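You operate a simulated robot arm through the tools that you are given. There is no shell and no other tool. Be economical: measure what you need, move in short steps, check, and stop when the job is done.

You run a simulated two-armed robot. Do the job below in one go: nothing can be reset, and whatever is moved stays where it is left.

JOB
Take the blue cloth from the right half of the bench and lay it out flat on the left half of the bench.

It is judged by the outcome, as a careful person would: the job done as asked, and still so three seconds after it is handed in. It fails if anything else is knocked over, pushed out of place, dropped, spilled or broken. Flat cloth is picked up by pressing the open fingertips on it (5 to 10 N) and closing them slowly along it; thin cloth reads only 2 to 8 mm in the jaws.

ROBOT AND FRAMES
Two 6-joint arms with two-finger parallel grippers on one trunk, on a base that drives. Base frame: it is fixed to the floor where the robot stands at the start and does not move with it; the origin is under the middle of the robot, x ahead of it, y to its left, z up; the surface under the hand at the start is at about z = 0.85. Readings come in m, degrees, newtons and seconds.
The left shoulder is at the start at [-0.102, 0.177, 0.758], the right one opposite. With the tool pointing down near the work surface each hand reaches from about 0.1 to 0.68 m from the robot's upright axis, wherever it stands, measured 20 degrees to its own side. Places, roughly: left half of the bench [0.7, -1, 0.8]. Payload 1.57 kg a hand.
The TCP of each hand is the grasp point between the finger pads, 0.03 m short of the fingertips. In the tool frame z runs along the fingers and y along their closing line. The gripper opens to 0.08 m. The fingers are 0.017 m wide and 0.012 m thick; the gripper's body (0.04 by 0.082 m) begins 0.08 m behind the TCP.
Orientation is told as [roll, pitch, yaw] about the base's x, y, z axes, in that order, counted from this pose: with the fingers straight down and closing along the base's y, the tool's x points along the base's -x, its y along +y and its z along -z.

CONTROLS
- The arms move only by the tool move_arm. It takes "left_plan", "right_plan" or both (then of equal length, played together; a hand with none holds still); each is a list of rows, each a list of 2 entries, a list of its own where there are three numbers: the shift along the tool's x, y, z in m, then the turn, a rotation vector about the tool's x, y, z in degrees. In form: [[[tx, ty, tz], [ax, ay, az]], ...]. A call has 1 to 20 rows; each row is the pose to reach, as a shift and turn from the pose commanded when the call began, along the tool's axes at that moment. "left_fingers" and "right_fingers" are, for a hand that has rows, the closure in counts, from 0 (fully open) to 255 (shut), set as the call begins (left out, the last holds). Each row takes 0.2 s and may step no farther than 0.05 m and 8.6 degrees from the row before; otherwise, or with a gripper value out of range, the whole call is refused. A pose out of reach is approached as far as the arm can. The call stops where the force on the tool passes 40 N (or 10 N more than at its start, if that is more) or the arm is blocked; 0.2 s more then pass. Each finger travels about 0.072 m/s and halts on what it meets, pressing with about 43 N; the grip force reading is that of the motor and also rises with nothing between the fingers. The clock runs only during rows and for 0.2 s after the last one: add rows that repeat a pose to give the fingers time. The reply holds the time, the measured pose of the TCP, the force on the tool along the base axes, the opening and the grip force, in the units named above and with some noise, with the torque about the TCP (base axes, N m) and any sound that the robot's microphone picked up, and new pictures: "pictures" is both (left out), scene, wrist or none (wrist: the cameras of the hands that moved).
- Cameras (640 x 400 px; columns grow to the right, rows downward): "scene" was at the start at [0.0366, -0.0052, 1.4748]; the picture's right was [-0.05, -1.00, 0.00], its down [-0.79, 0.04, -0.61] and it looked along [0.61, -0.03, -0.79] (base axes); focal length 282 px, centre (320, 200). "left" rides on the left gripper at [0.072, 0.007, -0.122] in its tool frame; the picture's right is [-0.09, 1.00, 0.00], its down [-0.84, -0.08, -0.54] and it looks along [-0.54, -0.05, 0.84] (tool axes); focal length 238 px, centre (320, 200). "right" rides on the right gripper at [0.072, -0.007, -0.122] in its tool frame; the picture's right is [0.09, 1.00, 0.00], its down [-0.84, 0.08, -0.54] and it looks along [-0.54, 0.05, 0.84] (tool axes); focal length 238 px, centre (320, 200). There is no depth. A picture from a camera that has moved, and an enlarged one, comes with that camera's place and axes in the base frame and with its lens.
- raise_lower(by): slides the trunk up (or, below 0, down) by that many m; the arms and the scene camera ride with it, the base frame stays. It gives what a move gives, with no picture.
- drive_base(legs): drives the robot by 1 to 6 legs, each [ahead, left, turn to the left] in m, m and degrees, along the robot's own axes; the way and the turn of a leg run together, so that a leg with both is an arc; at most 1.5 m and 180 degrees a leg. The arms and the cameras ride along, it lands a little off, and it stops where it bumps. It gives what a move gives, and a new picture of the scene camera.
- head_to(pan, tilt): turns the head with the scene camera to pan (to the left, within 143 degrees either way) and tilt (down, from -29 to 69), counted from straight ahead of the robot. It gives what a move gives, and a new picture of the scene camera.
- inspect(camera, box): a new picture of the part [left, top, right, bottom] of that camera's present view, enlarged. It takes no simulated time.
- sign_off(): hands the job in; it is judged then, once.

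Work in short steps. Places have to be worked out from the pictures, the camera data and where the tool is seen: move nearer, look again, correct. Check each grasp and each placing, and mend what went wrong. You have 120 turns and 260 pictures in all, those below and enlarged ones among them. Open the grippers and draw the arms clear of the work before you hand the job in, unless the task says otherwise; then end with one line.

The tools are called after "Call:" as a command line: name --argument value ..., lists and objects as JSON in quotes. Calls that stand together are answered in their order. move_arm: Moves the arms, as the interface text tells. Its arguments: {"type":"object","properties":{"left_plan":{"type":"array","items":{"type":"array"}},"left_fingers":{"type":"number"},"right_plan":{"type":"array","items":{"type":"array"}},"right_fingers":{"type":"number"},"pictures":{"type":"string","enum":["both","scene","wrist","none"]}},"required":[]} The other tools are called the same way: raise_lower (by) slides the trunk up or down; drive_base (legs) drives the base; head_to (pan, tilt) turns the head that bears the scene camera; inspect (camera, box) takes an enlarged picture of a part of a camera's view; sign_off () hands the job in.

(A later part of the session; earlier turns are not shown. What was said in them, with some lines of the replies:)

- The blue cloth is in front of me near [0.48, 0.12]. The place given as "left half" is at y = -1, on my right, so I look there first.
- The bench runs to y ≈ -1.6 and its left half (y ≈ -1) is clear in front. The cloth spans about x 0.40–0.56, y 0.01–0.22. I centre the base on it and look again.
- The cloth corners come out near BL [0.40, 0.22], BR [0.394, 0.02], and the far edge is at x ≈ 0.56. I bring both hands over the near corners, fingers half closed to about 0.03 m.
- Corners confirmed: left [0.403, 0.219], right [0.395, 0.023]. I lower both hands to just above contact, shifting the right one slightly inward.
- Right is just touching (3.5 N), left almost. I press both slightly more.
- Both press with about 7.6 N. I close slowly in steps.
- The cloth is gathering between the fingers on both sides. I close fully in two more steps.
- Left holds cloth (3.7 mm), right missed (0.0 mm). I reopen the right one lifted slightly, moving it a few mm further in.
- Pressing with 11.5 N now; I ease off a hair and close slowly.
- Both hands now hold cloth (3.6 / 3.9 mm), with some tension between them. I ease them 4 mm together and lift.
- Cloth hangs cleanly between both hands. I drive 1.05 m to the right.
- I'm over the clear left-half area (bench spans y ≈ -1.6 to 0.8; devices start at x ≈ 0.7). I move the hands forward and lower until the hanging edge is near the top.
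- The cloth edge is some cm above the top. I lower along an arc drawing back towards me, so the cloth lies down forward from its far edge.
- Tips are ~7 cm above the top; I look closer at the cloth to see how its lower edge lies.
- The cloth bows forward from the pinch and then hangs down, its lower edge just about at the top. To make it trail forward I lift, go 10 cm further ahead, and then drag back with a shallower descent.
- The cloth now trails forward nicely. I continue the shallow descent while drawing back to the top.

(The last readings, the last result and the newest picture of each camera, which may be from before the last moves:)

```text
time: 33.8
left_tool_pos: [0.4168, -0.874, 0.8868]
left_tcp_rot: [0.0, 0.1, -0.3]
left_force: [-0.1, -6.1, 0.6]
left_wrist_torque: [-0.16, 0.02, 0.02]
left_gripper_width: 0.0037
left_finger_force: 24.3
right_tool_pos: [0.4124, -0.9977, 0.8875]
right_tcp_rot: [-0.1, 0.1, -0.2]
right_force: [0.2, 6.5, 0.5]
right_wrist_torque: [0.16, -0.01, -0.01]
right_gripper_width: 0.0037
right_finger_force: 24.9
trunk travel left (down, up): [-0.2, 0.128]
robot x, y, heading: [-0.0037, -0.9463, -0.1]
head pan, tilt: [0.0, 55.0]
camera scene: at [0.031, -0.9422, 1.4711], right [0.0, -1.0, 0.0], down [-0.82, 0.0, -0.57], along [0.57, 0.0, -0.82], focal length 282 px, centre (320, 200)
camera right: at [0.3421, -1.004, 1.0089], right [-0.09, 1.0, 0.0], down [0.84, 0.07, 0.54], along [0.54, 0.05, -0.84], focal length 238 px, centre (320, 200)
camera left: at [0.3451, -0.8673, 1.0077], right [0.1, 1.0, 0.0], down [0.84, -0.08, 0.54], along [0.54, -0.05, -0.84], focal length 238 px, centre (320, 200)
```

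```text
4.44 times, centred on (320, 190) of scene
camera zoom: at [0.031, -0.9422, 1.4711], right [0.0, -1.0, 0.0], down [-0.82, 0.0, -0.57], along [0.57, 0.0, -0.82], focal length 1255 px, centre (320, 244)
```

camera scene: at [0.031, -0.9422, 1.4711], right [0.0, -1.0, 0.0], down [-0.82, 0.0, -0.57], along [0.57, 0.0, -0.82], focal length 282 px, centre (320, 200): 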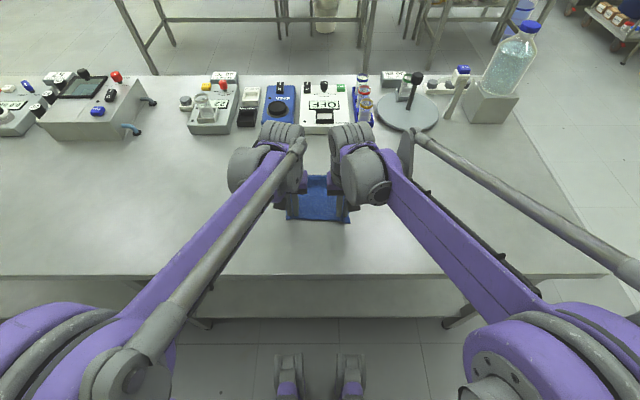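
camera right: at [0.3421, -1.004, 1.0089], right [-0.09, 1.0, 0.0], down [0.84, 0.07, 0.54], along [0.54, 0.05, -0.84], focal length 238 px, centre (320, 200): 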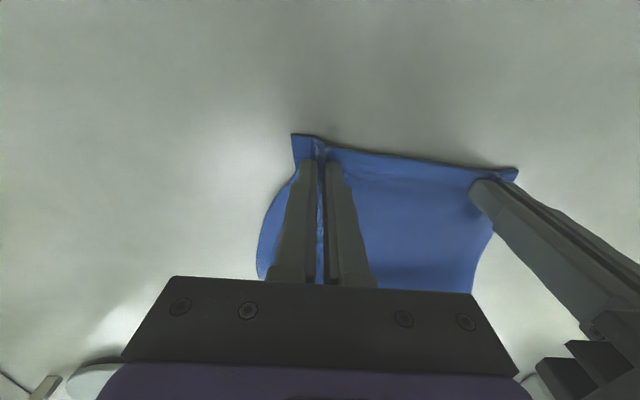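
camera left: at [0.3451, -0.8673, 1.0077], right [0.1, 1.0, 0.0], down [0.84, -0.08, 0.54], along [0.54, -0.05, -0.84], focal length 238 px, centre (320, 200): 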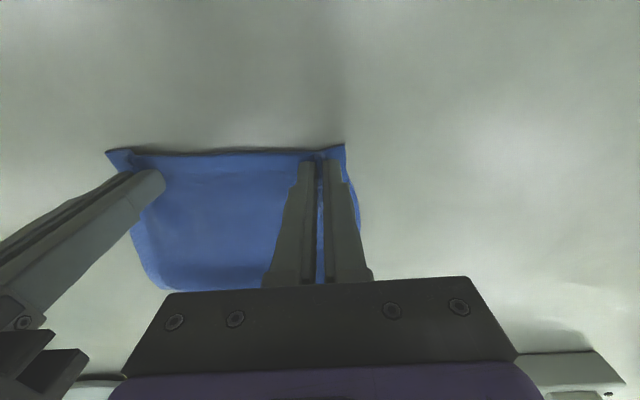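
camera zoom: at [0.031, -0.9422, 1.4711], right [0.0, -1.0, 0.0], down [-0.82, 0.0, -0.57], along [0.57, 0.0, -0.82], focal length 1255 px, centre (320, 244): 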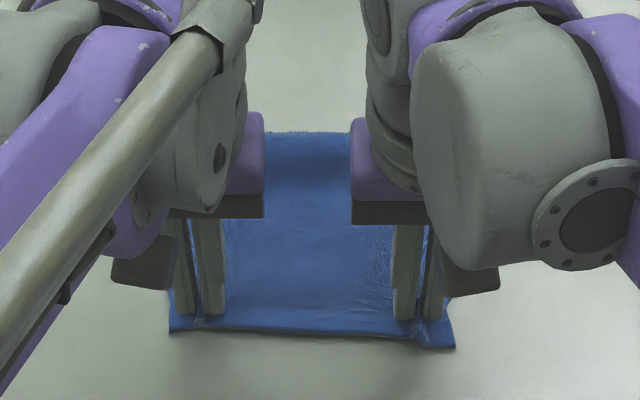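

It lies almost flat. I lower the last 3–4 mm to a light contact.

Call:
move_arm --left_plan '[[[0.003, 0, 0.002], [0, 0, 0]], [[0.004, 0, 0.0035], [0, 0, 0]], [[0.004, 0, 0.0035], [0, 0, 0]]]' --right_plan '[[[0.003, 0, 0.002], [0, 0, 0]], [[0.004, 0, 0.0035], [0, 0, 0]], [[0.004, 0, 0.0035], [0, 0, 0]]]' --pictures "none"

```text
time: 34.6
left_tool_pos: [0.4121, -0.8733, 0.8834]
left_tcp_rot: [-0.1, 0.0, -0.2]
left_force: [0.7, -4.9, 3.5]
left_wrist_torque: [-0.2, 0.01, -0.02]
left_gripper_width: 0.004
left_finger_force: 24.5
right_tool_pos: [0.4078, -0.9983, 0.8834]
right_tcp_rot: [0.0, 0.0, -0.2]
right_force: [2.1, 5.1, 3.0]
right_wrist_torque: [0.16, -0.03, 0.02]
right_gripper_width: 0.0037
right_finger_force: 24.4
trunk travel left (down, up): [-0.2, 0.128]
robot x, y, heading: [-0.0023, -0.939, -0.1]
head pan, tilt: [0.0, 55.0]
```

Light contact of ~3 N on both. I open the fingers to 0.03 m so they spread the pinched folds out again.

Call:
move_arm --left_plan '[[[0, 0, 0.0003], [0, 0, 0]], [[0, 0, 0.0003], [0, 0, 0]], [[0, 0, 0.0003], [0, 0, 0]]]' --right_plan '[[[0, 0, 0.0003], [0, 0, 0]], [[0, 0, 0.0003], [0, 0, 0]], [[0, 0, 0.0003], [0, 0, 0]]]' --left_fingers 158 --right_fingers 158 --pictures "wrist"

```text
time: 35.4
left_tool_pos: [0.4133, -0.8728, 0.8828]
left_tcp_rot: [0.0, 0.1, -0.2]
left_force: [-0.7, 1.0, 4.7]
left_wrist_torque: [0.07, 0.01, -0.01]
left_gripper_width: 0.0272
left_finger_force: 0.1
right_tool_pos: [0.4077, -0.9978, 0.8831]
right_tcp_rot: [0.0, 0.1, -0.1]
right_force: [-0.7, -0.8, 3.6]
right_wrist_torque: [-0.03, 0.02, -0.02]
right_gripper_width: 0.0282
right_finger_force: 0.0
trunk travel left (down, up): [-0.2, 0.128]
robot x, y, heading: [-0.0058, -0.9424, -0.4]
head pan, tilt: [0.0, 55.0]
camera right: at [0.3379, -1.0039, 1.0054], right [-0.09, 1.0, 0.0], down [0.84, 0.07, 0.54], along [0.54, 0.05, -0.84], focal length 238 px, centre (320, 200)
camera left: at [0.3409, -0.8671, 1.0044], right [0.1, 1.0, 0.0], down [0.84, -0.08, 0.54], along [0.54, -0.05, -0.84], focal length 238 px, centre (320, 200)
```

right: 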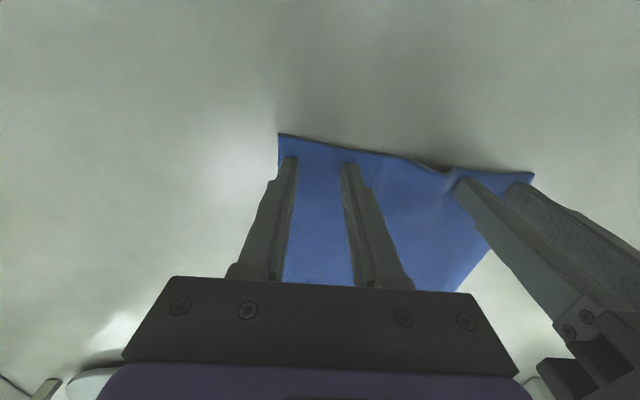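
left: 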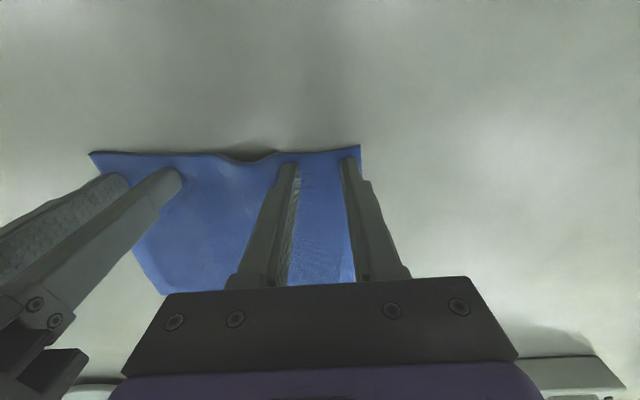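

The folds opened; a small bulge remains between the hands. With the fingertips still pressing, I move the hands 5 mm apart each to pull it flat, then lift straight up.

Call:
move_arm --left_plan '[[[0, 0.003, 0.0003], [0, 0, 0]], [[0, 0.006, 0.0003], [0, 0, 0]], [[0, 0.006, 0.0003], [0, 0, 0]]]' --right_plan '[[[0, -0.003, 0.0005], [0, 0, 0]], [[0, -0.006, 0.0005], [0, 0, 0]], [[0, -0.006, 0.0005], [0, 0, 0]]]' --pictures "wrist"

```text
time: 36.2
left_tool_pos: [0.412, -0.8682, 0.8828]
left_tcp_rot: [0.0, 0.0, -0.3]
left_force: [0.3, -1.4, 8.2]
left_wrist_torque: [-0.05, -0.05, 0.0]
left_gripper_width: 0.0271
left_finger_force: 0.0
right_tool_pos: [0.4073, -1.005, 0.883]
right_tcp_rot: [-0.1, 0.0, -0.2]
right_force: [0.8, 1.3, 8.1]
right_wrist_torque: [0.03, 0.03, 0.0]
right_gripper_width: 0.0282
right_finger_force: 0.0
trunk travel left (down, up): [-0.2, 0.128]
robot x, y, heading: [-0.0016, -0.9451, -0.3]
head pan, tilt: [0.0, 55.0]
camera right: at [0.3377, -1.01, 1.0049], right [-0.09, 1.0, 0.0], down [0.84, 0.07, 0.54], along [0.54, 0.05, -0.84], focal length 238 px, centre (320, 200)
camera left: at [0.3406, -0.8615, 1.004], right [0.1, 1.0, 0.0], down [0.84, -0.08, 0.54], along [0.54, -0.05, -0.84], focal length 238 px, centre (320, 200)
```

right: 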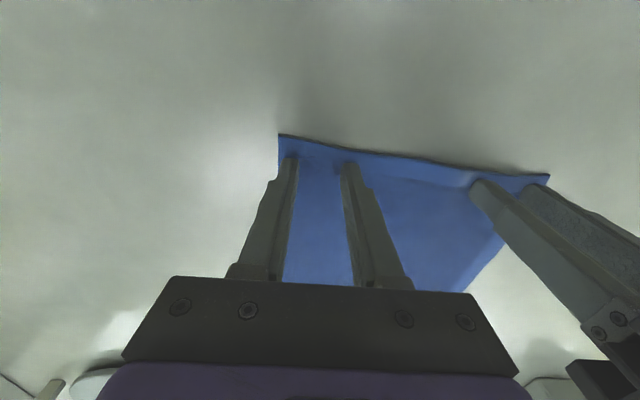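
left: 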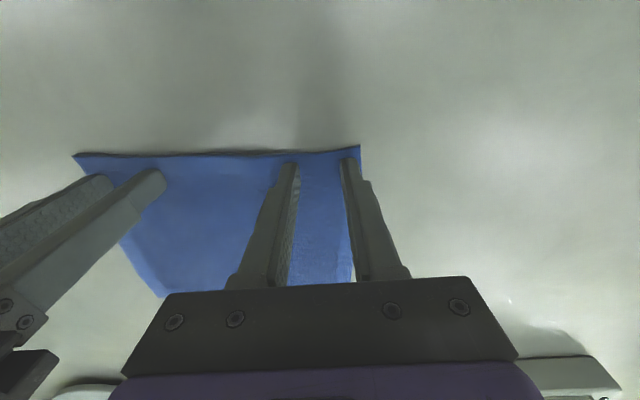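

The bulge is gone and the edge runs straight. I lift both hands straight up and then apart.

Call:
move_arm --left_plan '[[[0, 0, -0.005], [0, 0, 0]], [[0, 0, -0.02], [0, 0, 0]], [[0, 0, -0.05], [0, 0, 0]], [[0, 0, -0.09], [0, 0, 0]], [[0, 0.03, -0.13], [0, 0, 0]], [[0, 0.07, -0.15], [0, 0, 0]], [[0, 0.11, -0.15], [0, 0, 0]], [[0, 0.15, -0.15], [0, 0, 0]], [[0, 0.19, -0.15], [0, 0, 0]]]' --right_plan '[[[0, 0, -0.005], [0, 0, 0]], [[0, 0, -0.02], [0, 0, 0]], [[0, 0, -0.05], [0, 0, 0]], [[0, 0, -0.09], [0, 0, 0]], [[0, -0.03, -0.13], [0, 0, 0]], [[0, -0.07, -0.15], [0, 0, 0]], [[0, -0.11, -0.15], [0, 0, 0]], [[0, -0.15, -0.15], [0, 0, 0]], [[0, -0.19, -0.15], [0, 0, 0]]]' --left_fingers 150 --right_fingers 150 --pictures "none"

Call:
inspect --camera "scene" --box '[0, 0, 640, 400]'

Call:
inspect --camera "scene" --box '[250, 145, 390, 235]'

```text
time: 38.2
left_tool_pos: [0.4137, -0.6784, 1.0333]
left_tcp_rot: [0.0, 0.0, -0.2]
left_force: [0.1, -0.1, 0.7]
left_wrist_torque: [0.03, 0.01, 0.01]
left_gripper_width: 0.033
left_finger_force: 0.1
right_tool_pos: [0.4066, -1.1938, 1.0318]
right_tcp_rot: [0.0, 0.0, -0.3]
right_force: [-0.2, 0.4, -0.1]
right_wrist_torque: [-0.01, 0.0, -0.02]
right_gripper_width: 0.0331
right_finger_force: 0.0
trunk travel left (down, up): [-0.2, 0.128]
robot x, y, heading: [-0.0022, -0.941, -0.4]
head pan, tilt: [0.0, 55.0]
```

```text
1.00 times, centred on (320, 200) of scene (not enlarged: the box is as wide or as high as the picture)
camera zoom: at [0.031, -0.9422, 1.471], right [0.0, -1.0, 0.0], down [-0.82, 0.0, -0.57], along [0.57, 0.0, -0.82], focal length 282 px, centre (320, 200)
```

zoom: 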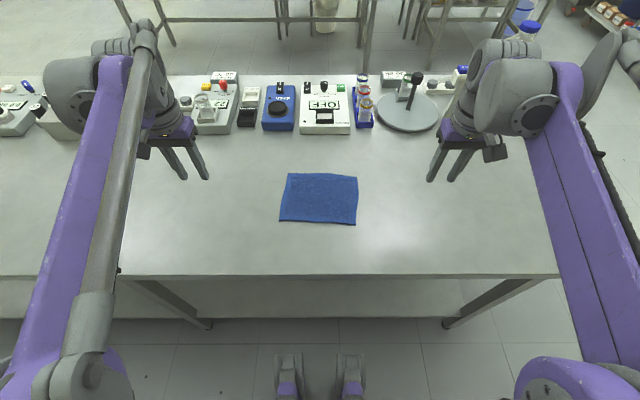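

```text
4.44 times, centred on (320, 190) of scene
camera zoom: at [0.031, -0.9422, 1.471], right [0.0, -1.0, 0.0], down [-0.82, 0.0, -0.57], along [0.57, 0.0, -0.82], focal length 1255 px, centre (320, 244)
```

zoom: 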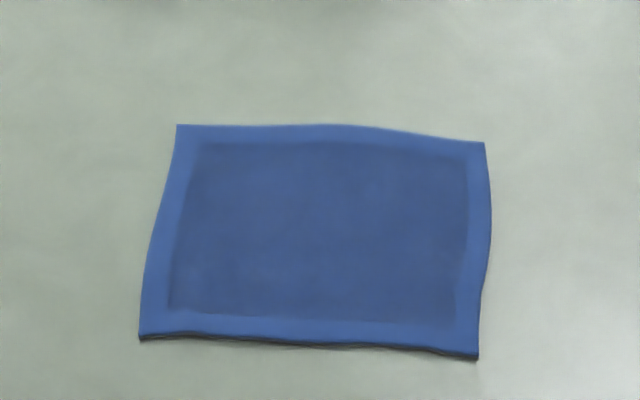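

The cloth lies flat, full size, at about [0.47, -0.94] on the left half, and nothing else has moved. I open the grippers fully and hand in.

Call:
move_arm --left_plan '[[[0, 0, -0.01], [0, 0, 0]], [[0, 0, -0.02], [0, 0, 0]], [[0, 0, -0.02], [0, 0, 0]]]' --right_plan '[[[0, 0, -0.01], [0, 0, 0]], [[0, 0, -0.02], [0, 0, 0]], [[0, 0, -0.02], [0, 0, 0]]]' --left_fingers 0 --right_fingers 0 --pictures "scene"

Call:
sign_off

```text
time: 39.0
left_tool_pos: [0.4142, -0.6785, 1.0534]
left_tcp_rot: [0.0, 0.0, -0.1]
left_force: [-0.6, -0.2, 1.3]
left_wrist_torque: [0.03, -0.01, -0.01]
left_gripper_width: 0.0797
left_finger_force: 0.0
right_tool_pos: [0.4072, -1.194, 1.0536]
right_tcp_rot: [0.1, -0.1, -0.3]
right_force: [-0.2, 0.2, 0.1]
right_wrist_torque: [0.03, 0.03, 0.02]
right_gripper_width: 0.0799
right_finger_force: 0.1
trunk travel left (down, up): [-0.2, 0.128]
robot x, y, heading: [-0.0037, -0.9419, -0.3]
head pan, tilt: [0.0, 55.0]
camera scene: at [0.0308, -0.9422, 1.4711], right [0.0, -1.0, 0.0], down [-0.82, 0.0, -0.57], along [0.57, 0.0, -0.82], focal length 282 px, centre (320, 200)
```

scene: 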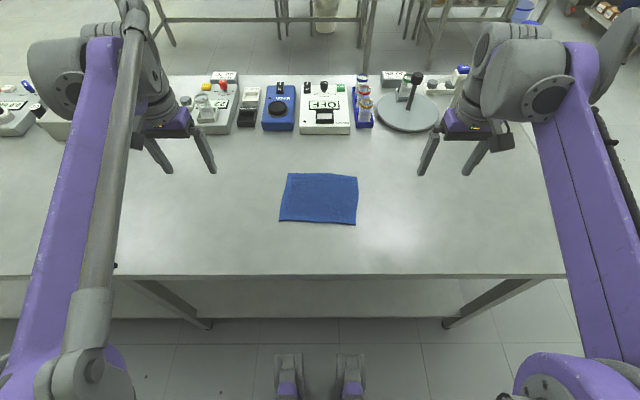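

```text
The job is handed in.
```

The blue cloth lies flat on the left half of the bench, at about [0.47, -0.94]; I saw nothing else disturbed, and the grippers are open with the arms drawn clear.
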